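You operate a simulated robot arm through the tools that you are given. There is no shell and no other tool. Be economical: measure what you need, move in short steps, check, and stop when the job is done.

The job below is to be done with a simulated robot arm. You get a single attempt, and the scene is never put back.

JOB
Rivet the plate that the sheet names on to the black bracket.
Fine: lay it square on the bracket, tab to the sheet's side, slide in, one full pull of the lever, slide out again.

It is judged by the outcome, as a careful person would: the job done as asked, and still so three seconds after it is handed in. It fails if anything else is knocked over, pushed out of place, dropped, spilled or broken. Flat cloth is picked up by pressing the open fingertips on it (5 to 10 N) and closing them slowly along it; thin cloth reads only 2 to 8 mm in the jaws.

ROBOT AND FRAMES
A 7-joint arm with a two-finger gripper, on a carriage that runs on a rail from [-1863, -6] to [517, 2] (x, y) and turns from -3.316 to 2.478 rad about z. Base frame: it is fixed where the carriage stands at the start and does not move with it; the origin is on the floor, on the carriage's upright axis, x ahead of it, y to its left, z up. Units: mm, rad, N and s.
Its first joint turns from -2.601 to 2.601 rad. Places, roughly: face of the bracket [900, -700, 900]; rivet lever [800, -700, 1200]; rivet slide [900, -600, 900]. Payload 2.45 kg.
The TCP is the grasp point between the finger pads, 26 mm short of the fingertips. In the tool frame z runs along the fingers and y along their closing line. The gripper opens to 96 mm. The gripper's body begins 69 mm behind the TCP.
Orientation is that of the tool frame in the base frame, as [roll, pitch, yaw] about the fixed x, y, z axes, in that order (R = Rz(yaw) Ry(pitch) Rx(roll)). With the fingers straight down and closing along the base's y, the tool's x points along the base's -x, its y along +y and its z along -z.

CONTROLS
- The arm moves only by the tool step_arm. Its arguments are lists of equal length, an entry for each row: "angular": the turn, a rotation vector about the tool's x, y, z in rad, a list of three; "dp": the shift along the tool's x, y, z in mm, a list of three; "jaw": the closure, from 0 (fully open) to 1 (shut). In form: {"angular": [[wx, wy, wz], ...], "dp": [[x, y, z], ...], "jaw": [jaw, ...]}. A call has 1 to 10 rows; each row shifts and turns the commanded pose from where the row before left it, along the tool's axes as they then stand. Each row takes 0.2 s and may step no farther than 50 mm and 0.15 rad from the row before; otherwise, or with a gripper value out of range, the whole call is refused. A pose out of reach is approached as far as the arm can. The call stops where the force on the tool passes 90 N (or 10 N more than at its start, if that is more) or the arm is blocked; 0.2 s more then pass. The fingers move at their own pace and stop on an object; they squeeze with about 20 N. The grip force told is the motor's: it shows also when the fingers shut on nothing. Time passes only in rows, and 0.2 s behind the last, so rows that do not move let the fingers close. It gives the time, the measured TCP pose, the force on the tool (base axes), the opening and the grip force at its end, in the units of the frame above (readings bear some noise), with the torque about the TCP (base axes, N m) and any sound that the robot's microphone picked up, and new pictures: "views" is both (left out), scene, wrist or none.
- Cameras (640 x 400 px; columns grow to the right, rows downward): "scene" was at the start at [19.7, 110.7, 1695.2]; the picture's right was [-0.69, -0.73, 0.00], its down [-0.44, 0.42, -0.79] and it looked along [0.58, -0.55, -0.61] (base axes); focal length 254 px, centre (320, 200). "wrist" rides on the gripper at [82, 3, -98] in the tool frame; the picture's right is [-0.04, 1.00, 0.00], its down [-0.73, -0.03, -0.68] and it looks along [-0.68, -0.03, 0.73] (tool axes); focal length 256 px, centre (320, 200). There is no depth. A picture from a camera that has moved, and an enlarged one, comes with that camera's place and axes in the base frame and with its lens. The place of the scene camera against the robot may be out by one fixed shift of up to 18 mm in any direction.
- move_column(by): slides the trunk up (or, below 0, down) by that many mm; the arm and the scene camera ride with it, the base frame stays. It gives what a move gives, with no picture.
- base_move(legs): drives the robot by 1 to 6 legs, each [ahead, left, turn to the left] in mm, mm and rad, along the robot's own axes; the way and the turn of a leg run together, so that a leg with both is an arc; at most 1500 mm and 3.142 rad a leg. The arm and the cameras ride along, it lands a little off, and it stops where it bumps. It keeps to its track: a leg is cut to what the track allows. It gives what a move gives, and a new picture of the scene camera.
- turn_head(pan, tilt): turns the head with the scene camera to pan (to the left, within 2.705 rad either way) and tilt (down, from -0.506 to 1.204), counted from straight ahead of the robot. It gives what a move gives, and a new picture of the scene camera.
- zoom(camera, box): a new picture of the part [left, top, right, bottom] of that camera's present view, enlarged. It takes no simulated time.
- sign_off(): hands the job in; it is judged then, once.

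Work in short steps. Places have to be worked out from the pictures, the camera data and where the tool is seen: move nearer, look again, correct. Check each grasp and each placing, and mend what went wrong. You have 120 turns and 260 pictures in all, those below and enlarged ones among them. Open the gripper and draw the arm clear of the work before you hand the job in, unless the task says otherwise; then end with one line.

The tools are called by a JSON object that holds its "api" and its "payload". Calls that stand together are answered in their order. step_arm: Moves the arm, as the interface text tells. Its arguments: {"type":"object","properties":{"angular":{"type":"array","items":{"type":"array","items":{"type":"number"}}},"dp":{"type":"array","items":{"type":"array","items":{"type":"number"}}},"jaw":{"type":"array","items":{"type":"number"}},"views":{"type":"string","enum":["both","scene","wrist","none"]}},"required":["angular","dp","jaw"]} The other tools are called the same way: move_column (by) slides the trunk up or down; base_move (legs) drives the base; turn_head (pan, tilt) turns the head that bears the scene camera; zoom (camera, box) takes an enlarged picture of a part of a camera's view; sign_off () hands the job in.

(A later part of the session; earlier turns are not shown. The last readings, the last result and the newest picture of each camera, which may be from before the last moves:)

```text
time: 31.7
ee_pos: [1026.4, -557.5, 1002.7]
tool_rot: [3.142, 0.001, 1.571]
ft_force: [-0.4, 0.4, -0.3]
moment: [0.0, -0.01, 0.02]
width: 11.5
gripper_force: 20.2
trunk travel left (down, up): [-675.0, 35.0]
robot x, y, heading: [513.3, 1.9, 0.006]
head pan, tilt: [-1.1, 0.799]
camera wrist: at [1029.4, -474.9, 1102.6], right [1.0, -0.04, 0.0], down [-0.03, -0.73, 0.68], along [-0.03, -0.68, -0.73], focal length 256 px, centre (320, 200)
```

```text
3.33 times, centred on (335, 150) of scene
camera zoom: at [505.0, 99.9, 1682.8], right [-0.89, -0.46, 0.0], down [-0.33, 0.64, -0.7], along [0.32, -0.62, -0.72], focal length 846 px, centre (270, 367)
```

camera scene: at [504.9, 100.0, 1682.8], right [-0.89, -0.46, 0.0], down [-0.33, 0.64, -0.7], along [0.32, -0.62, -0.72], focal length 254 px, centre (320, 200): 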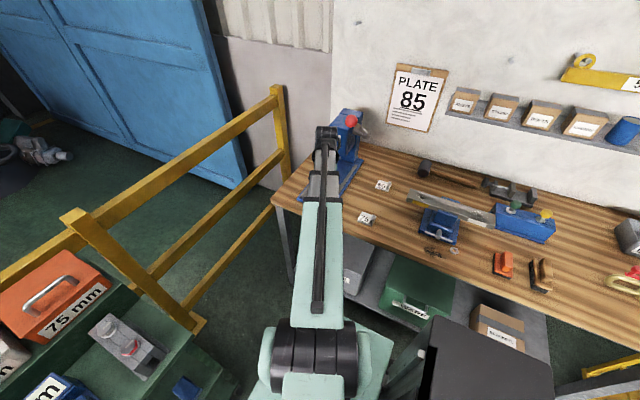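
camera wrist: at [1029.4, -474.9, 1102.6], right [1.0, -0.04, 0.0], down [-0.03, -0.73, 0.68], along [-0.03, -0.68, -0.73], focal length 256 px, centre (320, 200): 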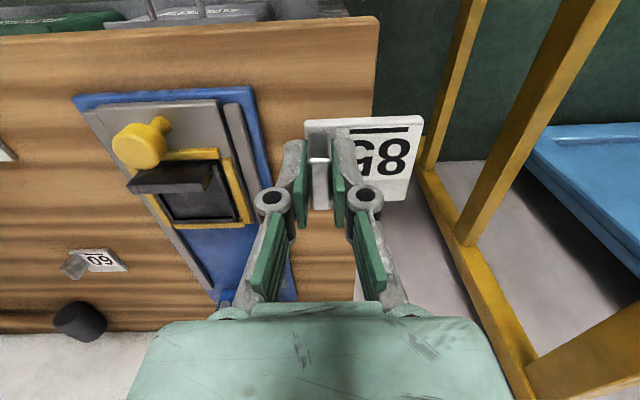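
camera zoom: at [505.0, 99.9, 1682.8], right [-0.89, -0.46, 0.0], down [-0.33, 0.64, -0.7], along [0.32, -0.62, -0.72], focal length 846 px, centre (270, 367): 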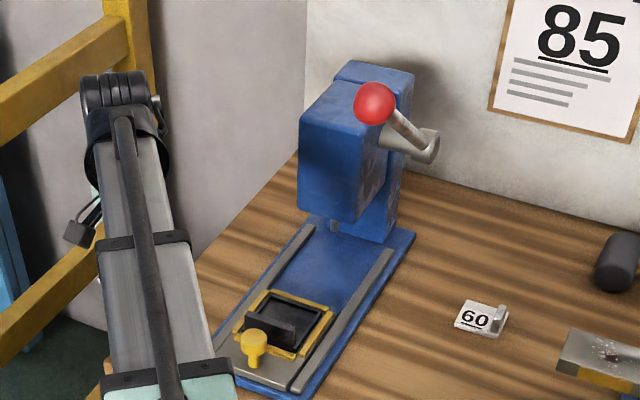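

Triangulated pocket: x 842–913.5, y -699.5…-629 (flange face), lip top z≈891, flange top ≈921. I zoom on the held plate to measure its offset from the TCP precisely.

{"api": "zoom", "payload": {"camera": "wrist", "box": [290, 105, 430, 215]}}

```text
3.64 times, centred on (360, 160) of wrist
camera zoom: at [1029.4, -474.9, 1102.6], right [1.0, -0.04, 0.0], down [-0.03, -0.73, 0.68], along [-0.03, -0.68, -0.73], focal length 931 px, centre (174, 346)
```

zoom: 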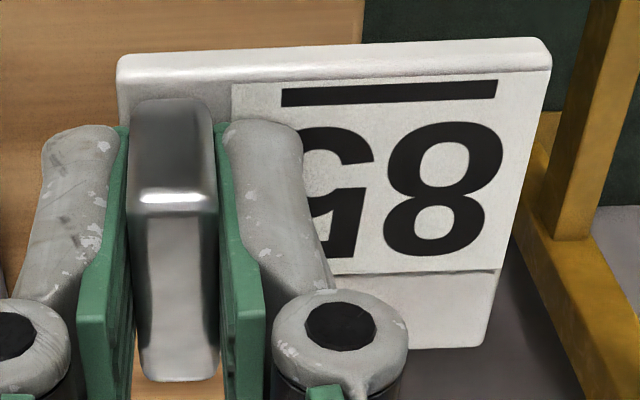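

Plate measures about 63×54 mm, centre offset (+23.7,-10.5) from TCP, so the TCP target is (854,-654). I approach low from the +x side (clear of the slide knob and beneath the lever ball): first to (990,-654,962).

{"api": "step_arm", "payload": {"angular": [[0, 0, 0], [0, 0, 0], [0, 0, 0], [0, 0, 0], [0, 0, 0], [0, 0, 0], [0, 0, 0], [0, 0, 0]], "dp": [[0, -8, 5], [-6, -14, 7], [-14, -14, 7], [-18, 0, 7], [-20, 0, 7], [-18, 0, 5], [-14, 0, 2], [-7, 0, 0]], "jaw": [1, 1, 1, 1, 1, 1, 1, 1], "views": "both"}}

{"api": "zoom", "payload": {"camera": "scene", "box": [280, 90, 380, 210]}}

```text
time: 33.5
ee_pos: [990.3, -655.3, 960.8]
tool_rot: [3.141, -0.001, 1.573]
ft_force: [-0.3, -0.7, -0.9]
moment: [-0.01, -0.02, -0.04]
width: 11.5
gripper_force: 20.4
trunk travel left (down, up): [-675.0, 35.0]
robot x, y, heading: [510.2, 1.9, 0.005]
head pan, tilt: [-1.1, 0.799]
camera scene: at [504.9, 99.9, 1682.8], right [-0.89, -0.46, 0.0], down [-0.33, 0.64, -0.7], along [0.32, -0.62, -0.72], focal length 254 px, centre (320, 200)
camera wrist: at [993.2, -573.2, 1060.6], right [1.0, -0.04, 0.0], down [-0.03, -0.73, 0.68], along [-0.03, -0.68, -0.73], focal length 256 px, centre (320, 200)
```

scene: 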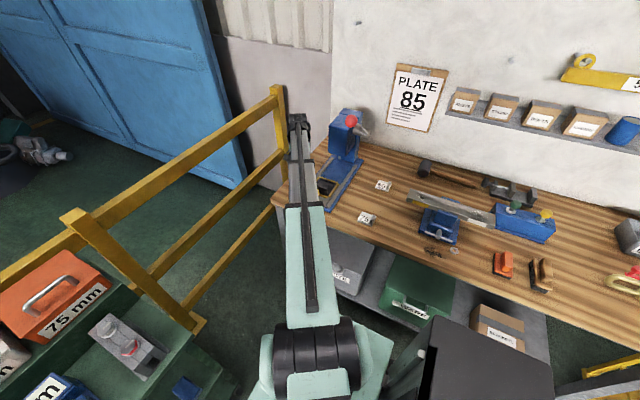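
wrist: 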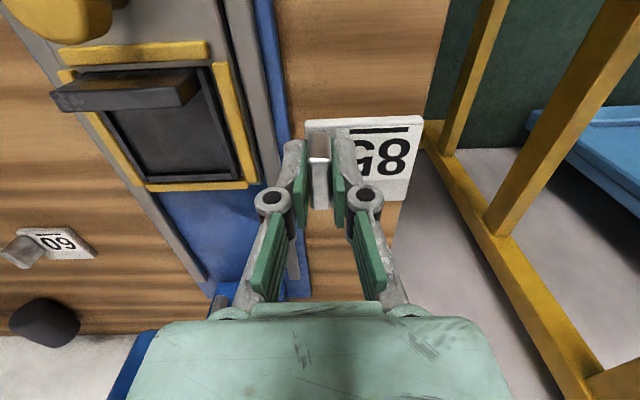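

```text
3.33 times, centred on (330, 150) of scene
camera zoom: at [504.9, 99.9, 1682.8], right [-0.89, -0.46, 0.0], down [-0.33, 0.64, -0.7], along [0.32, -0.62, -0.72], focal length 846 px, centre (287, 367)
```

zoom: 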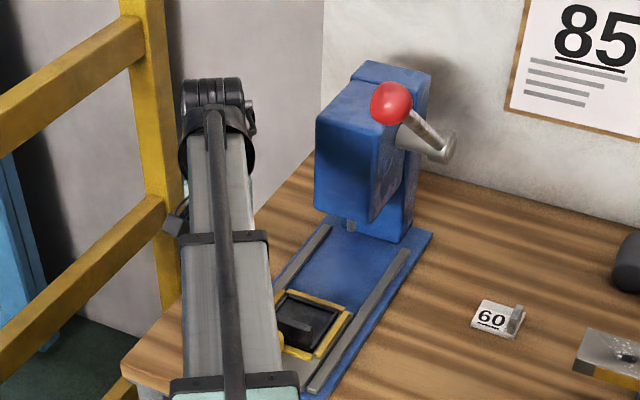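

From here the bracket is close and unobstructed; I zoom for a final refinement of its position.

{"api": "zoom", "payload": {"camera": "wrist", "box": [40, 30, 280, 200]}}

```text
2.35 times, centred on (160, 115) of wrist
camera zoom: at [993.2, -573.2, 1060.6], right [1.0, -0.04, 0.0], down [-0.03, -0.73, 0.68], along [-0.03, -0.68, -0.73], focal length 602 px, centre (696, 400)
```

zoom: 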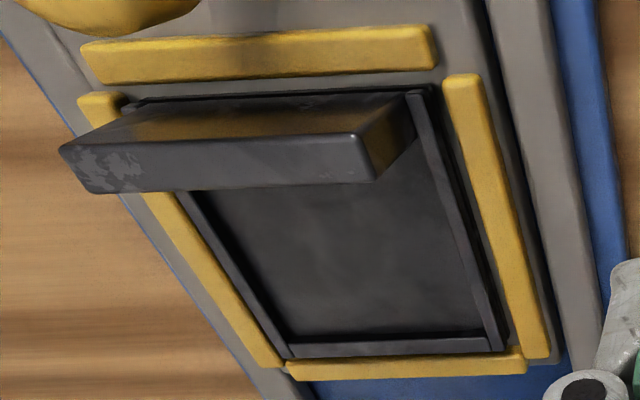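

The pocket centre stays at (879,-664). I slide the plate over it at constant height: TCP to (855,-653.5).

{"api": "step_arm", "payload": {"angular": [[0, 0, 0], [0, 0, 0], [0, 0, 0], [0, 0, 0], [0, 0, 0], [0, 0, 0], [0, 0, 0], [0, 0, 0], [0, 0, 0]], "dp": [[1, -8, 0], [0, -16, 0], [0, -20, 0], [0, -22, 0], [0, -22, 0], [0, -20, 0], [0, -16, 0], [0, -11, 0], [0, 0, 0]], "jaw": [1, 1, 1, 1, 1, 1, 1, 1, 1], "views": "both"}}

{"api": "zoom", "payload": {"camera": "scene", "box": [290, 90, 390, 210]}}

{"api": "zoom", "payload": {"camera": "wrist", "box": [240, 20, 480, 230]}}

```text
time: 35.5
ee_pos: [856.4, -653.1, 963.4]
tool_rot: [-3.141, 0.002, 1.572]
ft_force: [0.4, 0.0, -1.2]
moment: [0.0, 0.02, 0.01]
width: 11.4
gripper_force: 20.0
trunk travel left (down, up): [-675.0, 35.0]
robot x, y, heading: [512.0, 2.0, 0.005]
head pan, tilt: [-1.1, 0.799]
camera scene: at [504.8, 100.0, 1682.8], right [-0.89, -0.46, 0.0], down [-0.33, 0.64, -0.7], along [0.32, -0.62, -0.72], focal length 254 px, centre (320, 200)
camera wrist: at [858.3, -570.6, 1063.4], right [1.0, -0.04, 0.0], down [-0.03, -0.73, 0.68], along [-0.03, -0.68, -0.73], focal length 256 px, centre (320, 200)
```

scene: 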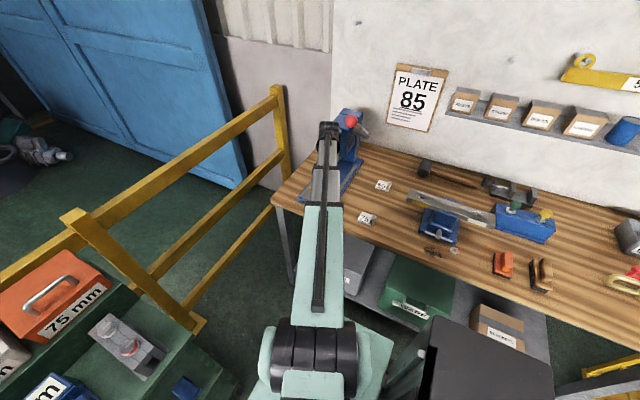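
wrist: 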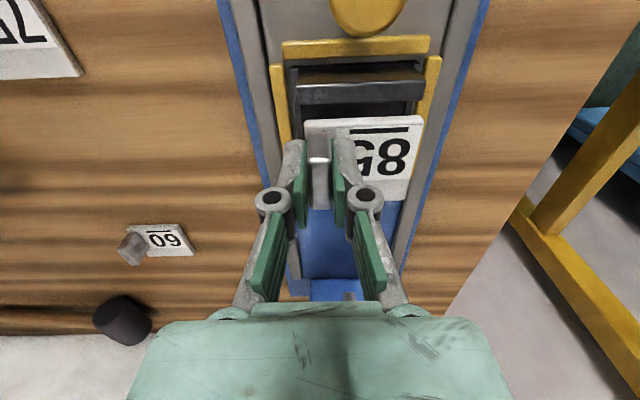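

```text
3.33 times, centred on (340, 150) of scene
camera zoom: at [504.8, 100.0, 1682.8], right [-0.89, -0.46, 0.0], down [-0.33, 0.64, -0.7], along [0.32, -0.62, -0.72], focal length 846 px, centre (253, 367)
```

zoom: 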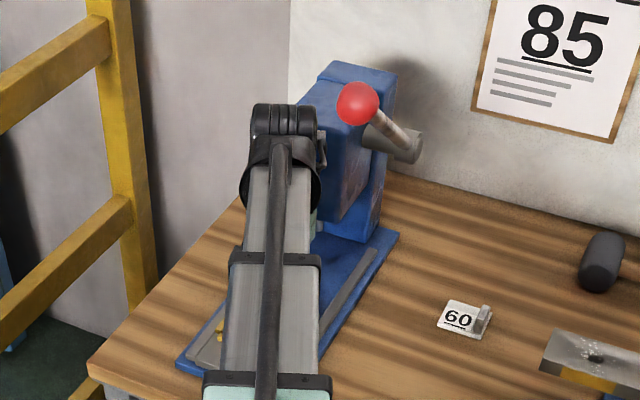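

```text
1.90 times, centred on (360, 125) of wrist
camera zoom: at [858.3, -570.6, 1063.4], right [1.0, -0.04, 0.0], down [-0.03, -0.73, 0.68], along [-0.03, -0.68, -0.73], focal length 488 px, centre (244, 343)
```

zoom: 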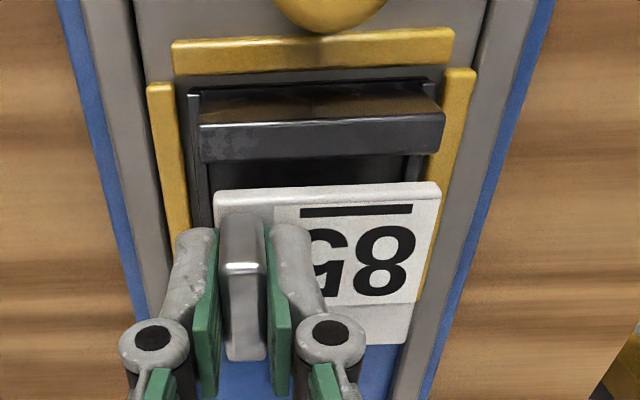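

Lever ball is clear and plate is aligned over the pocket. I lower 28 mm and look.

{"api": "step_arm", "payload": {"angular": [[0, 0, 0], [0, 0, 0], [0, 0, 0], [0, 0, 0]], "dp": [[0, -1, 8], [0, 0, 10], [0, 0, 10], [0, 0, 0]], "jaw": [1, 1, 1, 1], "views": "wrist"}}

{"api": "zoom", "payload": {"camera": "wrist", "box": [240, 20, 480, 230]}}

```text
time: 36.5
ee_pos: [854.9, -652.9, 933.8]
tool_rot: [3.141, 0.001, 1.57]
ft_force: [0.2, 0.5, -1.3]
moment: [0.03, -0.04, 0.01]
width: 11.3
gripper_force: 19.9
trunk travel left (down, up): [-675.0, 35.0]
robot x, y, heading: [514.2, 3.5, 0.006]
head pan, tilt: [-1.1, 0.799]
camera wrist: at [857.4, -571.1, 1033.5], right [1.0, -0.04, 0.0], down [-0.03, -0.73, 0.68], along [-0.03, -0.68, -0.73], focal length 256 px, centre (320, 200)
```

wrist: 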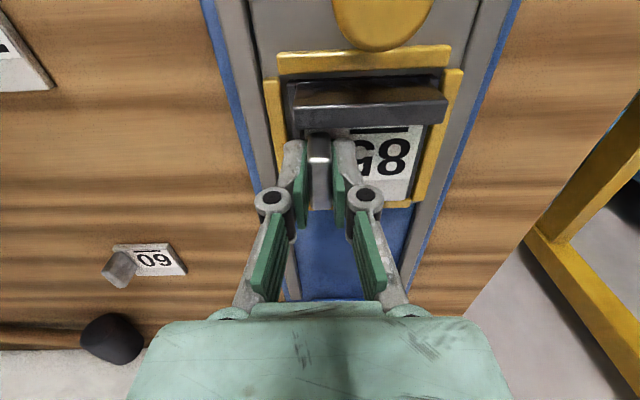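

```text
1.90 times, centred on (360, 125) of wrist
camera zoom: at [857.4, -571.1, 1033.5], right [1.0, -0.04, 0.0], down [-0.03, -0.73, 0.68], along [-0.03, -0.68, -0.73], focal length 488 px, centre (244, 343)
```

zoom: 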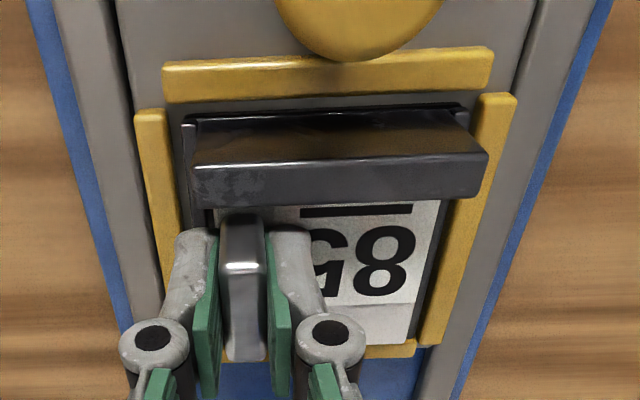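

Looks centred between the lips. I lower in small steps until the plate sits.

{"api": "step_arm", "payload": {"angular": [[0, 0, 0], [0, 0, 0], [0, 0, 0]], "dp": [[0, 0, 3], [0, 0, 3], [0, 0, 0]], "jaw": [1, 1, 1], "views": "none"}}

{"api": "step_arm", "payload": {"angular": [[0, 0, 0], [0, 0, 0]], "dp": [[0, 0, 2], [0, 0, 0]], "jaw": [1, 1], "views": "none"}}

```text
time: 37.3
ee_pos: [853.3, -652.8, 927.3]
tool_rot: [-3.141, 0.001, 1.57]
ft_force: [0.2, 0.7, -0.6]
moment: [0.01, 0.0, 0.01]
width: 11.4
gripper_force: 20.1
trunk travel left (down, up): [-675.0, 35.0]
robot x, y, heading: [510.2, 1.5, 0.009]
head pan, tilt: [-1.1, 0.799]
```

```text
time: 37.9
ee_pos: [854.4, -654.3, 925.5]
tool_rot: [-3.141, -0.001, 1.57]
ft_force: [0.0, 0.2, -0.8]
moment: [0.01, 0.02, -0.01]
width: 11.5
gripper_force: 19.5
trunk travel left (down, up): [-675.0, 35.0]
robot x, y, heading: [511.2, -0.1, 0.008]
head pan, tilt: [-1.1, 0.799]
```

No contact yet; a few more small steps.

{"api": "step_arm", "payload": {"angular": [[0, 0, 0], [0, 0, 0]], "dp": [[0, 0, 2], [0, 0, 0]], "jaw": [1, 1], "views": "none"}}

{"api": "step_arm", "payload": {"angular": [[0, 0, 0], [0, 0, 0]], "dp": [[0, 0, 2], [0, 0, 0]], "jaw": [1, 1], "views": "wrist"}}

{"api": "zoom", "payload": {"camera": "wrist", "box": [240, 20, 480, 230]}}

```text
time: 38.5
ee_pos: [854.1, -653.4, 924.4]
tool_rot: [-3.141, 0.002, 1.571]
ft_force: [-0.7, -0.1, -1.3]
moment: [0.0, 0.0, -0.02]
width: 11.3
gripper_force: 19.9
trunk travel left (down, up): [-675.0, 35.0]
robot x, y, heading: [510.2, -1.1, 0.005]
head pan, tilt: [-1.1, 0.799]
```

```text
time: 39.1
ee_pos: [854.5, -654.1, 922.0]
tool_rot: [-3.141, 0.0, 1.57]
ft_force: [-0.5, 0.2, -1.7]
moment: [0.02, 0.0, -0.03]
width: 11.4
gripper_force: 19.9
trunk travel left (down, up): [-675.0, 35.0]
robot x, y, heading: [509.4, 2.9, 0.009]
head pan, tilt: [-1.1, 0.799]
camera wrist: at [856.7, -571.9, 1022.2], right [1.0, -0.04, 0.0], down [-0.03, -0.73, 0.68], along [-0.03, -0.68, -0.73], focal length 256 px, centre (320, 200)
```

wrist: 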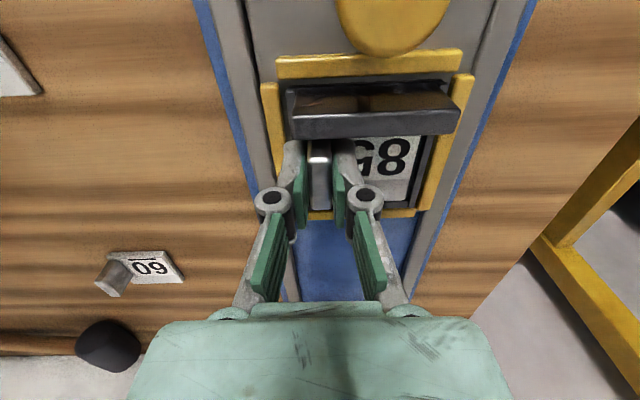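

```text
1.90 times, centred on (360, 125) of wrist
camera zoom: at [856.7, -571.9, 1022.2], right [1.0, -0.04, 0.0], down [-0.03, -0.73, 0.68], along [-0.03, -0.68, -0.73], focal length 488 px, centre (244, 343)
```

zoom: 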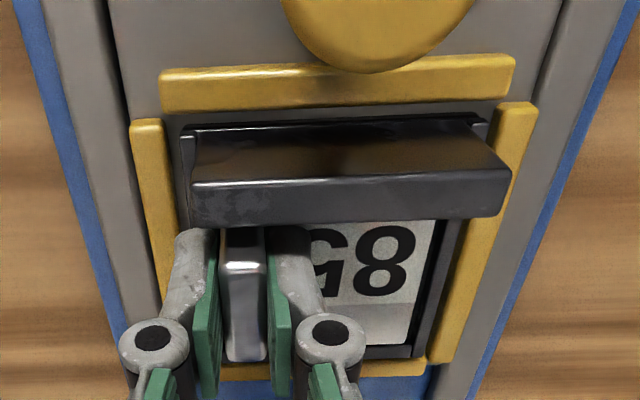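

Still free; keep lowering in 1.5 mm steps.

{"api": "step_arm", "payload": {"angular": [[0, 0, 0], [0, 0, 0]], "dp": [[0, 0, 1.5], [0, 0, 0]], "jaw": [1, 1], "views": "none"}}

{"api": "step_arm", "payload": {"angular": [[0, 0, 0], [0, 0, 0]], "dp": [[0, 0, 1.5], [0, 0, 0]], "jaw": [1, 1], "views": "none"}}

{"api": "step_arm", "payload": {"angular": [[0, 0, 0], [0, 0, 0]], "dp": [[0, 0, 1.5], [0, 0, 0]], "jaw": [1, 1], "views": "none"}}

```text
time: 39.7
ee_pos: [853.8, -653.6, 922.2]
tool_rot: [-3.14, -0.001, 1.571]
ft_force: [0.9, 0.3, -0.5]
moment: [0.01, 0.01, 0.03]
width: 11.5
gripper_force: 19.8
trunk travel left (down, up): [-675.0, 35.0]
robot x, y, heading: [511.7, 2.3, 0.004]
head pan, tilt: [-1.1, 0.799]
```

```text
time: 40.3
ee_pos: [854.8, -655.0, 919.2]
tool_rot: [-3.141, 0.0, 1.572]
ft_force: [0.0, -0.6, 0.0]
moment: [-0.01, 0.0, 0.01]
width: 11.2
gripper_force: 20.1
trunk travel left (down, up): [-675.0, 35.0]
robot x, y, heading: [511.5, 5.1, 0.007]
head pan, tilt: [-1.1, 0.799]
```

```text
time: 40.9
ee_pos: [854.4, -654.5, 918.0]
tool_rot: [3.138, 0.001, 1.571]
ft_force: [2.8, -3.9, 16.2]
moment: [-0.06, -0.1, -0.03]
width: 11.5
gripper_force: 19.7
trunk travel left (down, up): [-675.0, 35.0]
robot x, y, heading: [514.1, 1.5, 0.009]
head pan, tilt: [-1.1, 0.799]
```

Contact (16 N). I relieve 0.7 mm and look before releasing.

{"api": "step_arm", "payload": {"angular": [[0, 0, 0], [0, 0, 0]], "dp": [[0, 0, -0.8], [0, 0, 0]], "jaw": [1, 1], "views": "wrist"}}

{"api": "zoom", "payload": {"camera": "wrist", "box": [260, 80, 460, 230]}}

```text
time: 41.5
ee_pos: [854.6, -652.8, 918.0]
tool_rot: [3.141, 0.001, 1.572]
ft_force: [1.8, -4.4, 13.5]
moment: [-0.12, -0.07, 0.01]
width: 11.3
gripper_force: 20.2
trunk travel left (down, up): [-675.0, 35.0]
robot x, y, heading: [511.8, 2.4, 0.002]
head pan, tilt: [-1.1, 0.799]
camera wrist: at [856.4, -571.4, 1018.4], right [1.0, -0.04, 0.0], down [-0.03, -0.73, 0.68], along [-0.03, -0.68, -0.73], focal length 256 px, centre (320, 200)
```

wrist: 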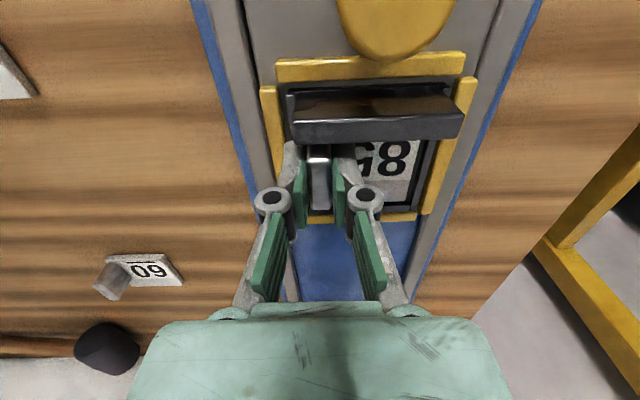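

```text
2.67 times, centred on (360, 155) of wrist
camera zoom: at [856.4, -571.4, 1018.4], right [1.0, -0.04, 0.0], down [-0.03, -0.73, 0.68], along [-0.03, -0.68, -0.73], focal length 683 px, centre (213, 320)
```

zoom: 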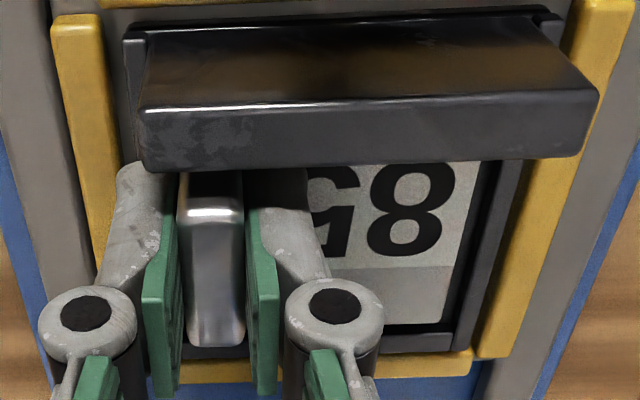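

Plate sits inside the pocket with gaps of 3–5 mm around. I release with a small opening, rise, then open further.

{"api": "step_arm", "payload": {"angular": [[0, 0, 0], [0, 0, 0], [0, 0, 0], [0, 0, 0], [0, 0, 0], [0, 0, 0], [0, 0, 0], [0, 0, 0]], "dp": [[0, 0, -0.7], [0, 0, 0], [0, 0, 0], [0, 0, -2], [0, 0, -6], [0, 0, -10], [0, 0, -10], [0, 0, -8]], "jaw": [1, 0.82, 0.8, 0.78, 0.75, 0.7, 0.7, 0.7], "views": "wrist"}}

{"api": "zoom", "payload": {"camera": "wrist", "box": [240, 60, 480, 230]}}

```text
time: 43.3
ee_pos: [854.3, -652.9, 954.9]
tool_rot: [3.141, -0.002, 1.571]
ft_force: [0.3, 0.3, -0.2]
moment: [-0.02, -0.01, -0.01]
width: 28.9
gripper_force: 0.0
trunk travel left (down, up): [-675.0, 35.0]
robot x, y, heading: [515.2, 2.1, 0.005]
head pan, tilt: [-1.1, 0.799]
camera wrist: at [855.8, -571.5, 1054.4], right [1.0, -0.04, 0.0], down [-0.03, -0.73, 0.68], along [-0.03, -0.68, -0.73], focal length 256 px, centre (320, 200)
```

wrist: 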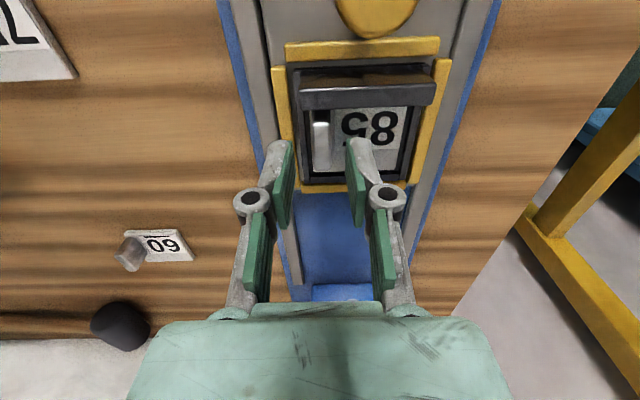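

```text
2.35 times, centred on (360, 145) of wrist
camera zoom: at [855.8, -571.5, 1054.4], right [1.0, -0.04, 0.0], down [-0.03, -0.73, 0.68], along [-0.03, -0.68, -0.73], focal length 602 px, centre (226, 329)
```

zoom: 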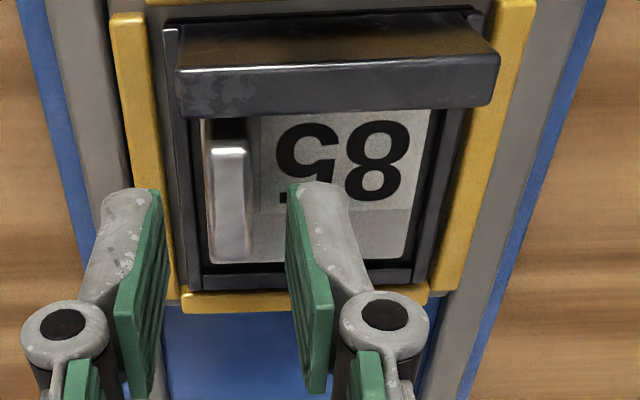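

Plate lies flat in the pocket, but the -y gap looks smaller. I move out to +x and turn the camera to look along -x, to see the gap behind the flange.

{"api": "step_arm", "payload": {"angular": [[0, 0, 0], [0, 0, 0], [0, 0, 0], [0, 0, 0], [0, 0, 0], [0, 0, 0.15], [0, 0, 0.15], [0, 0, 0.15], [0, 0, 0.15], [0, 0, 0.15]], "dp": [[0, 25, 0], [0, 30, 0], [0, 35, 0], [0, 35, 0], [0, 35, 0], [0, 0, 0], [0, 0, 0], [0, 0, 0], [0, 0, 0], [0, 0, 0]], "jaw": [0.7, 0.7, 0.7, 0.7, 0.7, 0.7, 0.7, 0.7, 0.7, 0.7], "views": "none"}}

{"api": "step_arm", "payload": {"angular": [[0, 0, 0.15], [0, 0, 0.15], [0, 0, 0.15], [0, 0, 0.15], [0, 0, 0.15], [0, 0, 0.071]], "dp": [[0, 0, -5], [0, 0, -5], [0, 0, -5], [0, 0, -5], [0, 0, -5], [0, 0, 0]], "jaw": [0.7, 0.7, 0.7, 0.7, 0.7, 0.7], "views": "wrist"}}

```text
time: 45.5
ee_pos: [1015.3, -653.1, 954.2]
tool_rot: [-3.141, 0.001, 0.818]
ft_force: [-0.2, -0.2, 0.2]
moment: [-0.03, -0.01, 0.01]
width: 29.0
gripper_force: 0.0
trunk travel left (down, up): [-675.0, 35.0]
robot x, y, heading: [517.3, 1.2, 0.003]
head pan, tilt: [-1.1, 0.799]
```

```text
time: 46.9
ee_pos: [1015.2, -653.5, 979.9]
tool_rot: [3.142, 0.0, -0.003]
ft_force: [-0.6, -0.3, -1.6]
moment: [0.0, -0.02, -0.01]
width: 28.8
gripper_force: 0.0
trunk travel left (down, up): [-675.0, 35.0]
robot x, y, heading: [512.7, 3.3, 0.007]
head pan, tilt: [-1.1, 0.799]
camera wrist: at [1094.9, -656.0, 1079.2], right [-0.04, -1.0, 0.0], down [-0.73, 0.03, 0.68], along [-0.68, 0.03, -0.73], focal length 256 px, centre (320, 200)
```

wrist: 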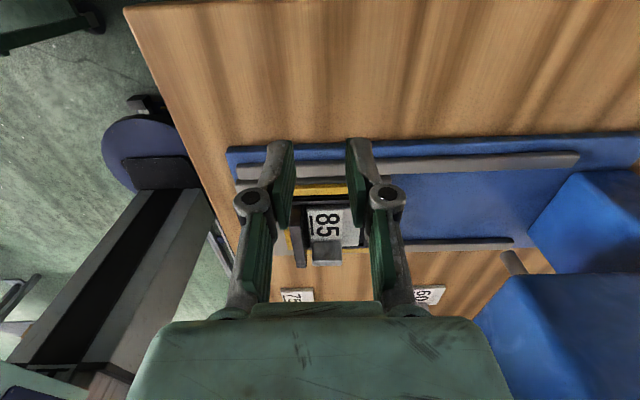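

{"api": "zoom", "payload": {"camera": "wrist", "box": [275, 170, 375, 280]}}

```text
3.64 times, centred on (325, 225) of wrist
camera zoom: at [1094.9, -656.0, 1079.2], right [-0.04, -1.0, 0.0], down [-0.73, 0.03, 0.68], along [-0.68, 0.03, -0.73], focal length 931 px, centre (302, 109)
```

zoom: 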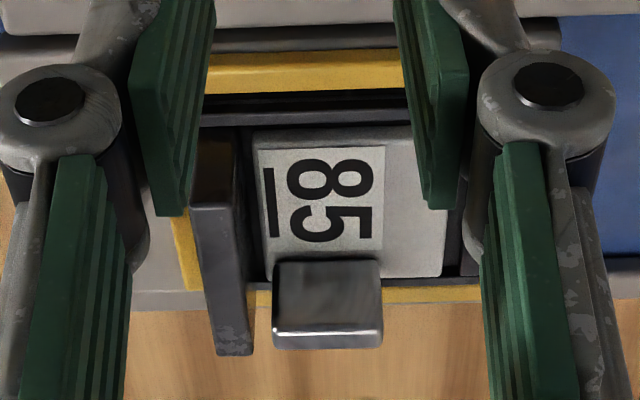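

Both y gaps look equal (~4–5 mm): the plate is centred and square. Now I turn back and move to in front of the slide knob (~(879,-580,920)) to measure it.

{"api": "step_arm", "payload": {"angular": [[0, 0, -0.15], [0, 0, -0.15], [0, 0, -0.15], [0, 0, -0.15], [0, 0, -0.15], [0, 0, -0.15], [0, 0, -0.15], [0, 0, -0.15], [0, 0, -0.15], [0, 0, -0.15]], "dp": [[0, 0, -3], [0, 0, -3], [0, 0, -3], [0, 0, -3], [0, 0, -3], [0, 0, -3], [0, 0, 0], [0, 0, 0], [0, 0, 0], [0, 0, 0]], "jaw": [0.4, 0.4, 0.4, 0.4, 0.4, 0.4, 0.4, 0.4, 0.4, 0.4], "views": "none"}}

{"api": "step_arm", "payload": {"angular": [[0, 0, -0.074], [0, 0, 0], [0, 0, 0], [0, 0, 0], [0, 0, 0], [0, 0, 0]], "dp": [[40, 0, 0], [40, 0, 0], [40, -20, 0], [0, -38, 0], [0, -38, 0], [0, -38, 0]], "jaw": [0.4, 0.4, 0.4, 0.4, 0.4, 0.4], "views": "both"}}

{"api": "zoom", "payload": {"camera": "wrist", "box": [240, 80, 480, 230]}}

```text
time: 49.1
ee_pos: [1013.7, -654.3, 996.9]
tool_rot: [3.141, 0.0, 1.504]
ft_force: [0.1, -0.4, 0.3]
moment: [0.03, 0.02, 0.04]
width: 57.8
gripper_force: 0.1
trunk travel left (down, up): [-675.0, 35.0]
robot x, y, heading: [512.9, 0.5, 0.002]
head pan, tilt: [-1.1, 0.799]
```

```text
time: 50.5
ee_pos: [882.3, -531.8, 995.7]
tool_rot: [3.14, -0.001, 1.575]
ft_force: [0.5, -0.1, -1.1]
moment: [0.0, 0.01, 0.0]
width: 57.7
gripper_force: 0.0
trunk travel left (down, up): [-675.0, 35.0]
robot x, y, heading: [511.5, 3.0, 0.003]
head pan, tilt: [-1.1, 0.799]
camera scene: at [504.6, 100.3, 1682.8], right [-0.89, -0.46, 0.0], down [-0.33, 0.64, -0.7], along [0.32, -0.62, -0.72], focal length 254 px, centre (320, 200)
camera wrist: at [884.6, -449.2, 1095.9], right [1.0, -0.04, 0.0], down [-0.03, -0.73, 0.68], along [-0.03, -0.68, -0.73], focal length 256 px, centre (320, 200)
```

scene: 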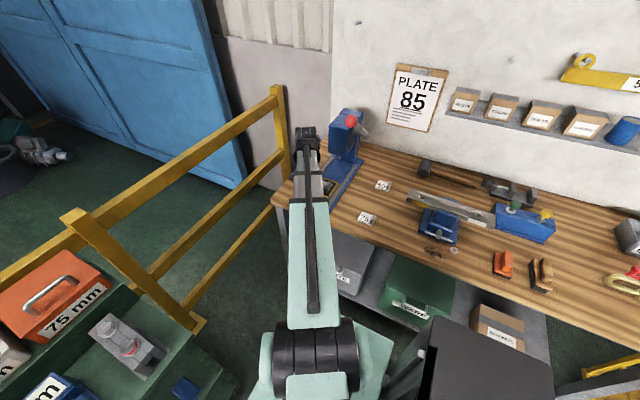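
wrist: 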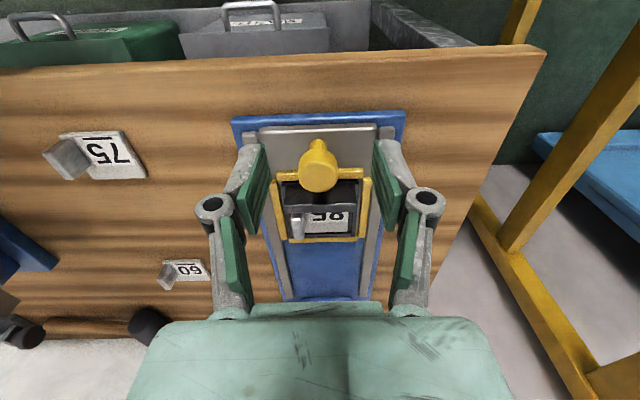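

```text
2.67 times, centred on (360, 155) of wrist
camera zoom: at [884.6, -449.2, 1095.9], right [1.0, -0.04, 0.0], down [-0.03, -0.73, 0.68], along [-0.03, -0.68, -0.73], focal length 683 px, centre (213, 320)
```

zoom: 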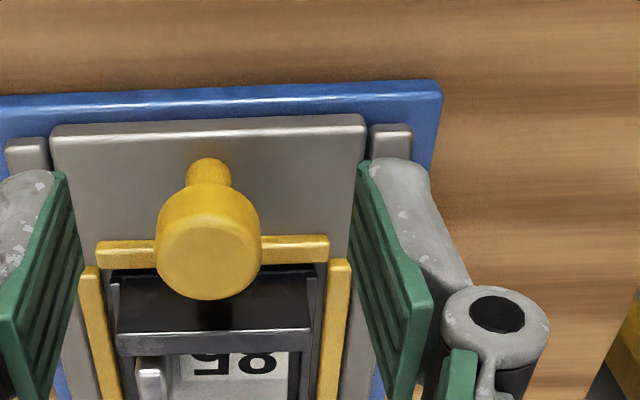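

Knob: head ~32 mm wide, top z≈932, centre (878,-576). I tilt the tool 0.45 rad (wrist back toward me, so it clears the press head later) and position above the knob.

{"api": "step_arm", "payload": {"angular": [[0, -0.15, 0], [0, -0.15, 0], [0, -0.15, 0], [0, 0, 0], [0, 0, 0], [0, 0, 0]], "dp": [[0, 0, 0], [0, 0, 0], [0, 0, 0], [-15, -2, 19], [-15.8, -2, 19], [0, 0, 0]], "jaw": [0.4, 0.4, 0.4, 0.4, 0.4, 0.4], "views": "wrist"}}

{"api": "zoom", "payload": {"camera": "wrist", "box": [200, 80, 440, 230]}}

```text
time: 51.9
ee_pos: [880.5, -578.4, 976.2]
tool_rot: [3.141, 0.451, 1.573]
ft_force: [0.8, 0.2, 0.1]
moment: [-0.03, -0.03, 0.01]
width: 57.6
gripper_force: 0.1
trunk travel left (down, up): [-675.0, 35.0]
robot x, y, heading: [511.3, 1.7, 0.007]
head pan, tilt: [-1.1, 0.799]
camera wrist: at [881.6, -462.2, 1031.1], right [1.0, -0.03, 0.02], down [-0.03, -0.37, 0.93], along [-0.02, -0.93, -0.37], focal length 256 px, centre (320, 200)
```

wrist: 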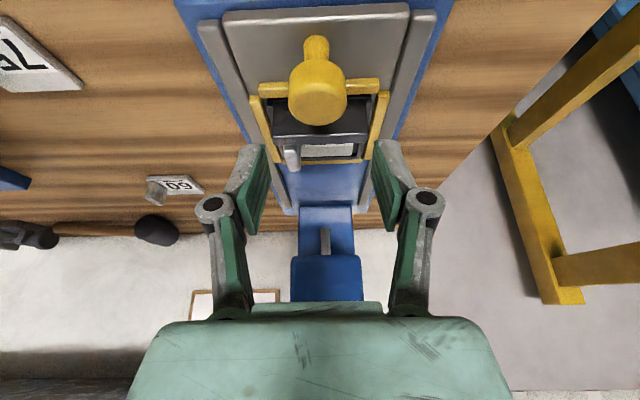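

```text
2.67 times, centred on (320, 155) of wrist
camera zoom: at [881.6, -462.2, 1031.1], right [1.0, -0.03, 0.02], down [-0.03, -0.37, 0.93], along [-0.02, -0.93, -0.37], focal length 683 px, centre (320, 320)
```

zoom: 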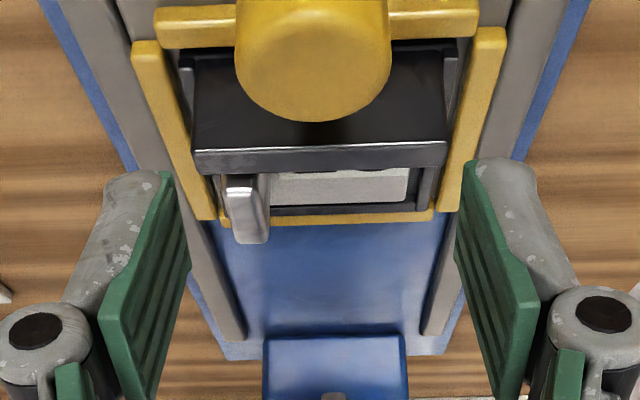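

The knob lies centred between the fingers. I descend straight down to z≈921 around it.

{"api": "step_arm", "payload": {"angular": [[0, 0, 0], [0, 0, 0], [0, 0, 0], [0, 0, 0]], "dp": [[8, -1, 16], [8, 0, 16], [8.5, 0, 17], [0, 0, 0]], "jaw": [0.4, 0.4, 0.4, 0.4], "views": "both"}}

{"api": "zoom", "payload": {"camera": "wrist", "box": [200, 60, 440, 230]}}

{"api": "zoom", "payload": {"camera": "scene", "box": [260, 90, 390, 220]}}

```text
time: 52.9
ee_pos: [878.6, -577.9, 921.4]
tool_rot: [-3.141, 0.449, 1.575]
ft_force: [0.1, -0.2, 0.3]
moment: [0.0, -0.02, 0.0]
width: 57.6
gripper_force: 0.0
trunk travel left (down, up): [-675.0, 35.0]
robot x, y, heading: [510.8, 4.1, 0.012]
head pan, tilt: [-1.1, 0.799]
camera scene: at [504.8, 100.0, 1682.8], right [-0.89, -0.46, 0.0], down [-0.33, 0.64, -0.7], along [0.32, -0.62, -0.72], focal length 254 px, centre (320, 200)
camera wrist: at [879.8, -461.3, 975.8], right [1.0, -0.03, 0.02], down [-0.03, -0.37, 0.93], along [-0.02, -0.93, -0.37], focal length 256 px, centre (320, 200)
```

scene: 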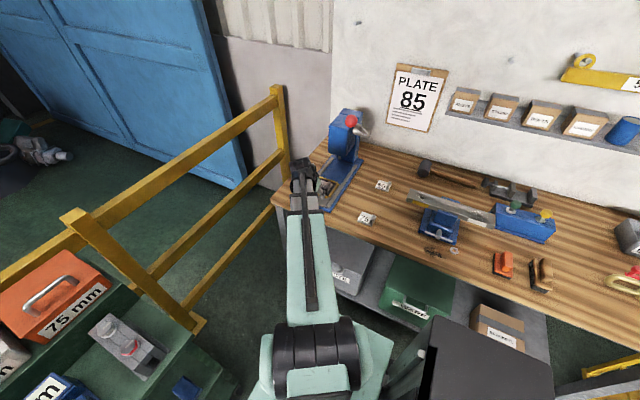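
wrist: 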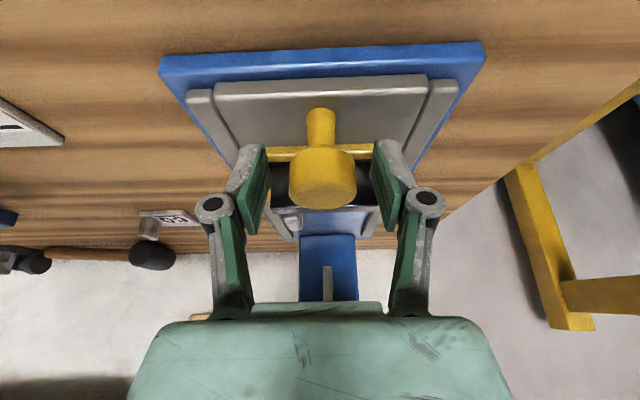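

```text
2.35 times, centred on (320, 145) of wrist
camera zoom: at [879.8, -461.3, 975.8], right [1.0, -0.03, 0.02], down [-0.03, -0.37, 0.93], along [-0.02, -0.93, -0.37], focal length 602 px, centre (320, 329)
```

zoom: 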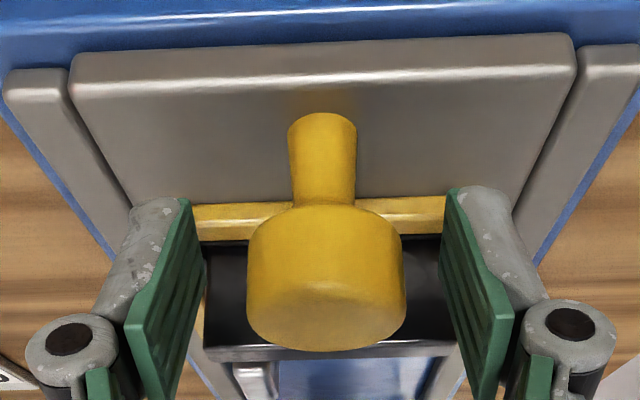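

```text
3.08 times, centred on (325, 155) of scene
camera zoom: at [504.8, 100.0, 1682.8], right [-0.89, -0.46, 0.0], down [-0.33, 0.64, -0.7], along [0.32, -0.62, -0.72], focal length 781 px, centre (305, 338)
```

zoom: 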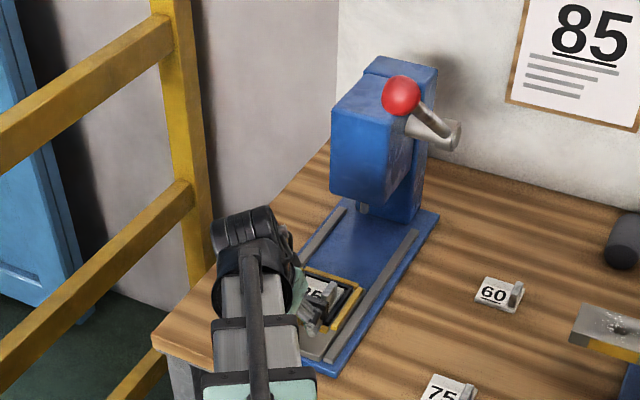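

The knob head is between the pads; I close on it.

{"api": "step_arm", "payload": {"angular": [[0, 0, 0], [0, 0, 0], [0, 0, 0], [0, 0, 0]], "dp": [[0, 0, 0], [0, 0, 0], [0, 0, 0], [0, 0, 0]], "jaw": [0.55, 0.7, 1, 1], "views": "wrist"}}

{"api": "zoom", "payload": {"camera": "wrist", "box": [200, 60, 440, 230]}}

```text
time: 53.9
ee_pos: [879.3, -578.2, 920.6]
tool_rot: [3.139, 0.45, 1.576]
ft_force: [7.9, 0.2, 2.7]
moment: [0.08, -0.18, 0.09]
width: 32.3
gripper_force: 44.8
trunk travel left (down, up): [-675.0, 35.0]
robot x, y, heading: [510.3, 1.1, 0.012]
head pan, tilt: [-1.1, 0.799]
camera wrist: at [880.8, -461.2, 976.0], right [1.0, -0.03, 0.02], down [-0.03, -0.36, 0.93], along [-0.02, -0.93, -0.37], focal length 256 px, centre (320, 200)
```

wrist: 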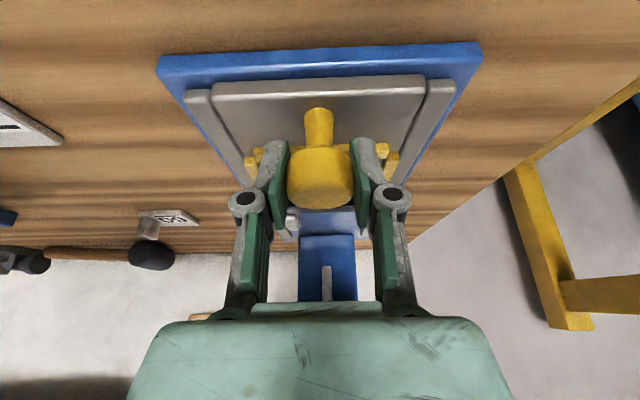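

```text
2.35 times, centred on (320, 145) of wrist
camera zoom: at [880.8, -461.2, 976.0], right [1.0, -0.03, 0.02], down [-0.03, -0.36, 0.93], along [-0.02, -0.93, -0.37], focal length 602 px, centre (320, 329)
```

zoom: 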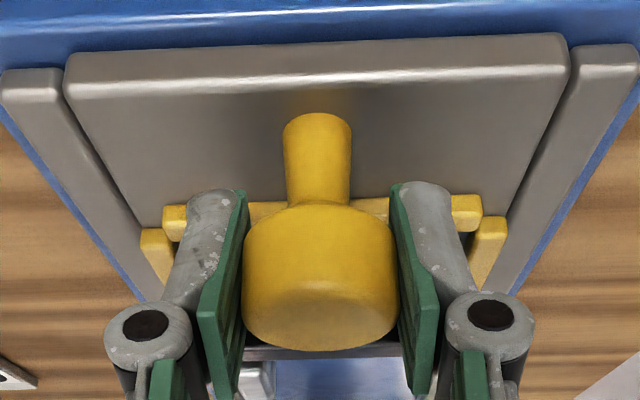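

Knob gripped (32 mm). I push the slide in: first 30 mm along -y to feel it.

{"api": "step_arm", "payload": {"angular": [[0, 0, 0], [0, 0, 0], [0, 0, 0], [0, 0, 0]], "dp": [[-7.2, 0.3, 3.48], [-9, 0, 4.35], [-10.8, 0, 5.22], [0, 0, 0]], "jaw": [1, 1, 1, 1], "views": "wrist"}}

```text
time: 54.9
ee_pos: [879.2, -607.9, 920.9]
tool_rot: [-3.14, 0.45, 1.575]
ft_force: [9.3, -0.3, 7.0]
moment: [1.22, -0.06, 0.03]
width: 32.6
gripper_force: 44.6
trunk travel left (down, up): [-675.0, 35.0]
robot x, y, heading: [516.6, 3.0, 0.012]
head pan, tilt: [-1.1, 0.799]
camera wrist: at [881.0, -491.1, 976.0], right [1.0, -0.03, 0.02], down [-0.03, -0.37, 0.93], along [-0.02, -0.93, -0.37], focal length 256 px, centre (320, 200)
```

wrist: 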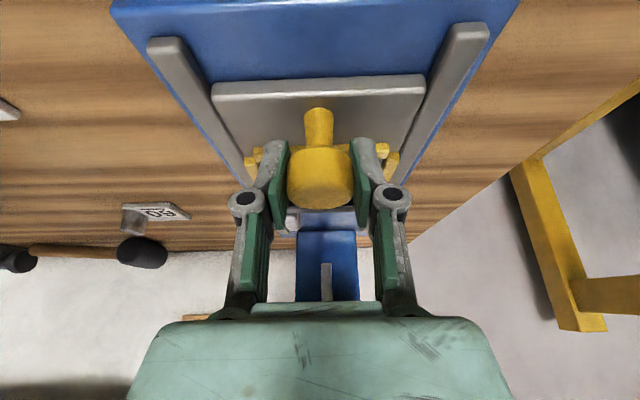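

The slide follows smoothly. I push another 90 mm, then check the press clearance.

{"api": "step_arm", "payload": {"angular": [[0, 0, 0], [0, 0, 0], [0, 0, 0], [0, 0, 0], [0, 0, 0], [0, 0, 0], [0, 0, 0]], "dp": [[-9, 0.5, 4.35], [-13.5, 0, 6.53], [-13.5, 0, 6.53], [-13.5, 0, 6.53], [-13.5, 0, 6.53], [-13.5, 0, 6.53], [-4.5, 0, 2.18]], "jaw": [1, 1, 1, 1, 1, 1, 1], "views": "both"}}

{"api": "zoom", "payload": {"camera": "scene", "box": [260, 90, 390, 220]}}

```text
time: 56.5
ee_pos: [880.2, -697.7, 922.2]
tool_rot: [-3.139, 0.447, 1.574]
ft_force: [6.8, 0.2, -16.1]
moment: [0.74, -0.06, 0.06]
width: 32.5
gripper_force: 45.0
trunk travel left (down, up): [-675.0, 35.0]
robot x, y, heading: [509.5, 3.5, 0.007]
head pan, tilt: [-1.1, 0.799]
camera scene: at [506.3, 98.5, 1682.9], right [-0.89, -0.46, 0.0], down [-0.33, 0.64, -0.7], along [0.32, -0.62, -0.72], focal length 254 px, centre (320, 200)
camera wrist: at [881.5, -581.6, 976.4], right [1.0, -0.03, 0.02], down [-0.03, -0.37, 0.93], along [-0.03, -0.93, -0.37], focal length 256 px, centre (320, 200)
```

scene: 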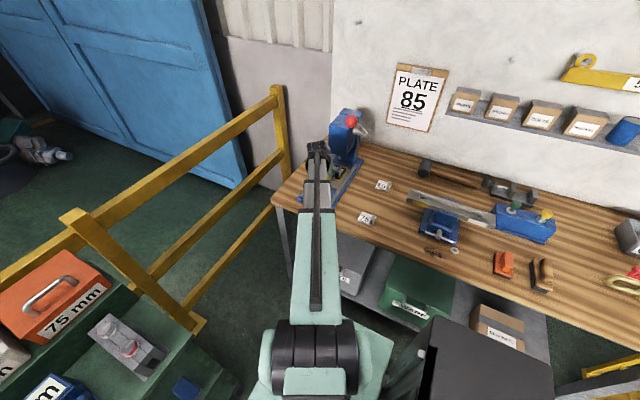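
wrist: 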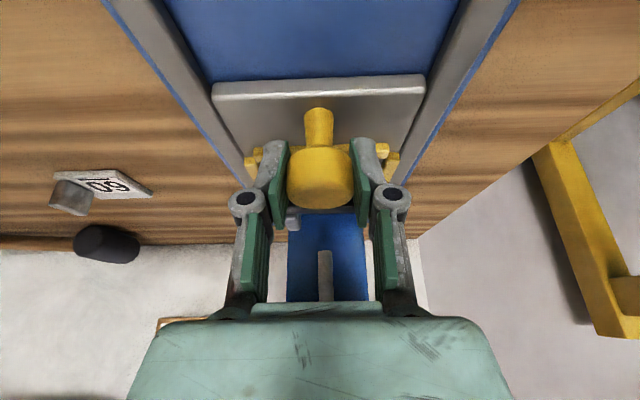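

```text
3.08 times, centred on (325, 155) of scene
camera zoom: at [506.3, 98.5, 1682.9], right [-0.89, -0.46, 0.0], down [-0.33, 0.64, -0.7], along [0.32, -0.62, -0.72], focal length 781 px, centre (305, 338)
```

zoom: 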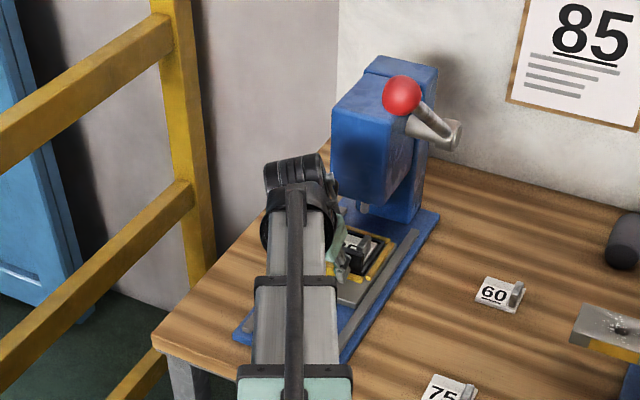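

Moved 120 mm so far, wrist still clear of the press head. I continue in smaller steps until the slide meets its stop.

{"api": "step_arm", "payload": {"angular": [[0, 0, 0], [0, 0, 0], [0, 0, 0], [0, 0, 0]], "dp": [[-6.8, 0.3, 4.5], [-7.2, 0, 3.48], [-7.2, 0, 3.48], [0, 0, 0]], "jaw": [1, 1, 1, 1], "views": "wrist"}}

{"api": "zoom", "payload": {"camera": "scene", "box": [290, 100, 370, 200]}}

```text
time: 57.5
ee_pos: [880.6, -723.3, 921.8]
tool_rot: [-3.141, 0.452, 1.574]
ft_force: [3.1, -3.1, -0.1]
moment: [0.58, 0.14, 0.01]
width: 32.5
gripper_force: 45.3
trunk travel left (down, up): [-675.0, 35.0]
robot x, y, heading: [510.6, 3.6, 0.006]
head pan, tilt: [-1.1, 0.799]
camera wrist: at [881.5, -606.5, 975.8], right [1.0, -0.03, 0.02], down [-0.03, -0.36, 0.93], along [-0.02, -0.93, -0.36], focal length 256 px, centre (320, 200)
```

wrist: 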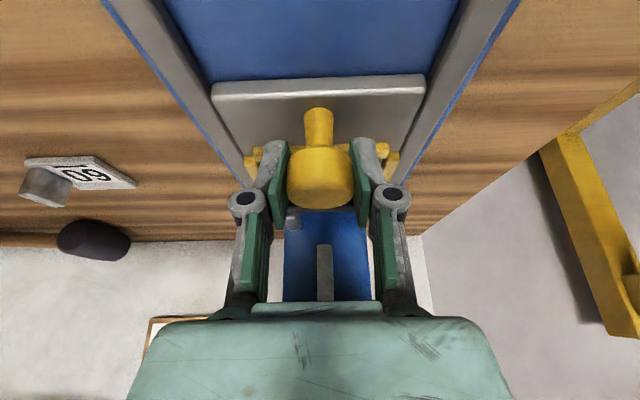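

```text
4.00 times, centred on (330, 150) of scene
camera zoom: at [505.1, 99.6, 1683.0], right [-0.89, -0.46, 0.0], down [-0.33, 0.64, -0.7], along [0.32, -0.62, -0.72], focal length 1015 px, centre (280, 400)
```

zoom: 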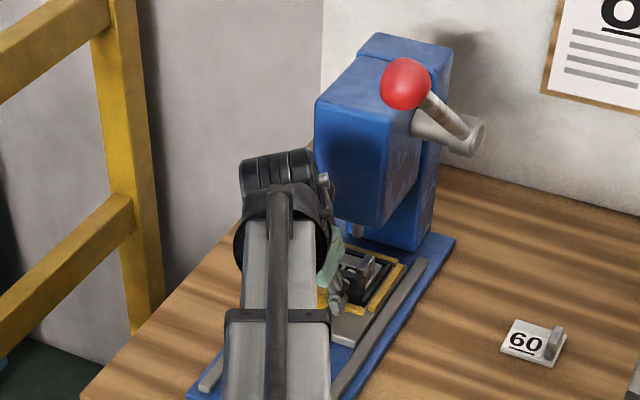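

145 mm in, no stop yet. Continue with 4 mm steps.

{"api": "step_arm", "payload": {"angular": [[0, 0, 0], [0, 0, 0], [0, 0, 0]], "dp": [[-3.6, 0, 1.74], [-3.6, 0, 1.74], [0, 0, 0]], "jaw": [1, 1, 1], "views": "none"}}

{"api": "step_arm", "payload": {"angular": [[0, 0, 0], [0, 0, 0]], "dp": [[-3.6, 0, 1.74], [0, 0, 0]], "jaw": [1, 1], "views": "none"}}

```text
time: 58.3
ee_pos: [879.7, -729.0, 921.8]
tool_rot: [-3.14, 0.446, 1.576]
ft_force: [1.7, 19.0, -4.1]
moment: [-0.42, 0.0, 0.13]
width: 32.2
gripper_force: 44.7
trunk travel left (down, up): [-675.0, 35.0]
robot x, y, heading: [513.7, 1.8, 0.009]
head pan, tilt: [-1.1, 0.799]
```

```text
time: 58.9
ee_pos: [880.1, -731.9, 921.5]
tool_rot: [-3.141, 0.445, 1.573]
ft_force: [2.2, 31.6, -4.1]
moment: [0.44, -0.06, 0.04]
width: 32.8
gripper_force: 44.7
trunk travel left (down, up): [-675.0, 35.0]
robot x, y, heading: [511.6, 0.7, 0.007]
head pan, tilt: [-1.1, 0.799]
```

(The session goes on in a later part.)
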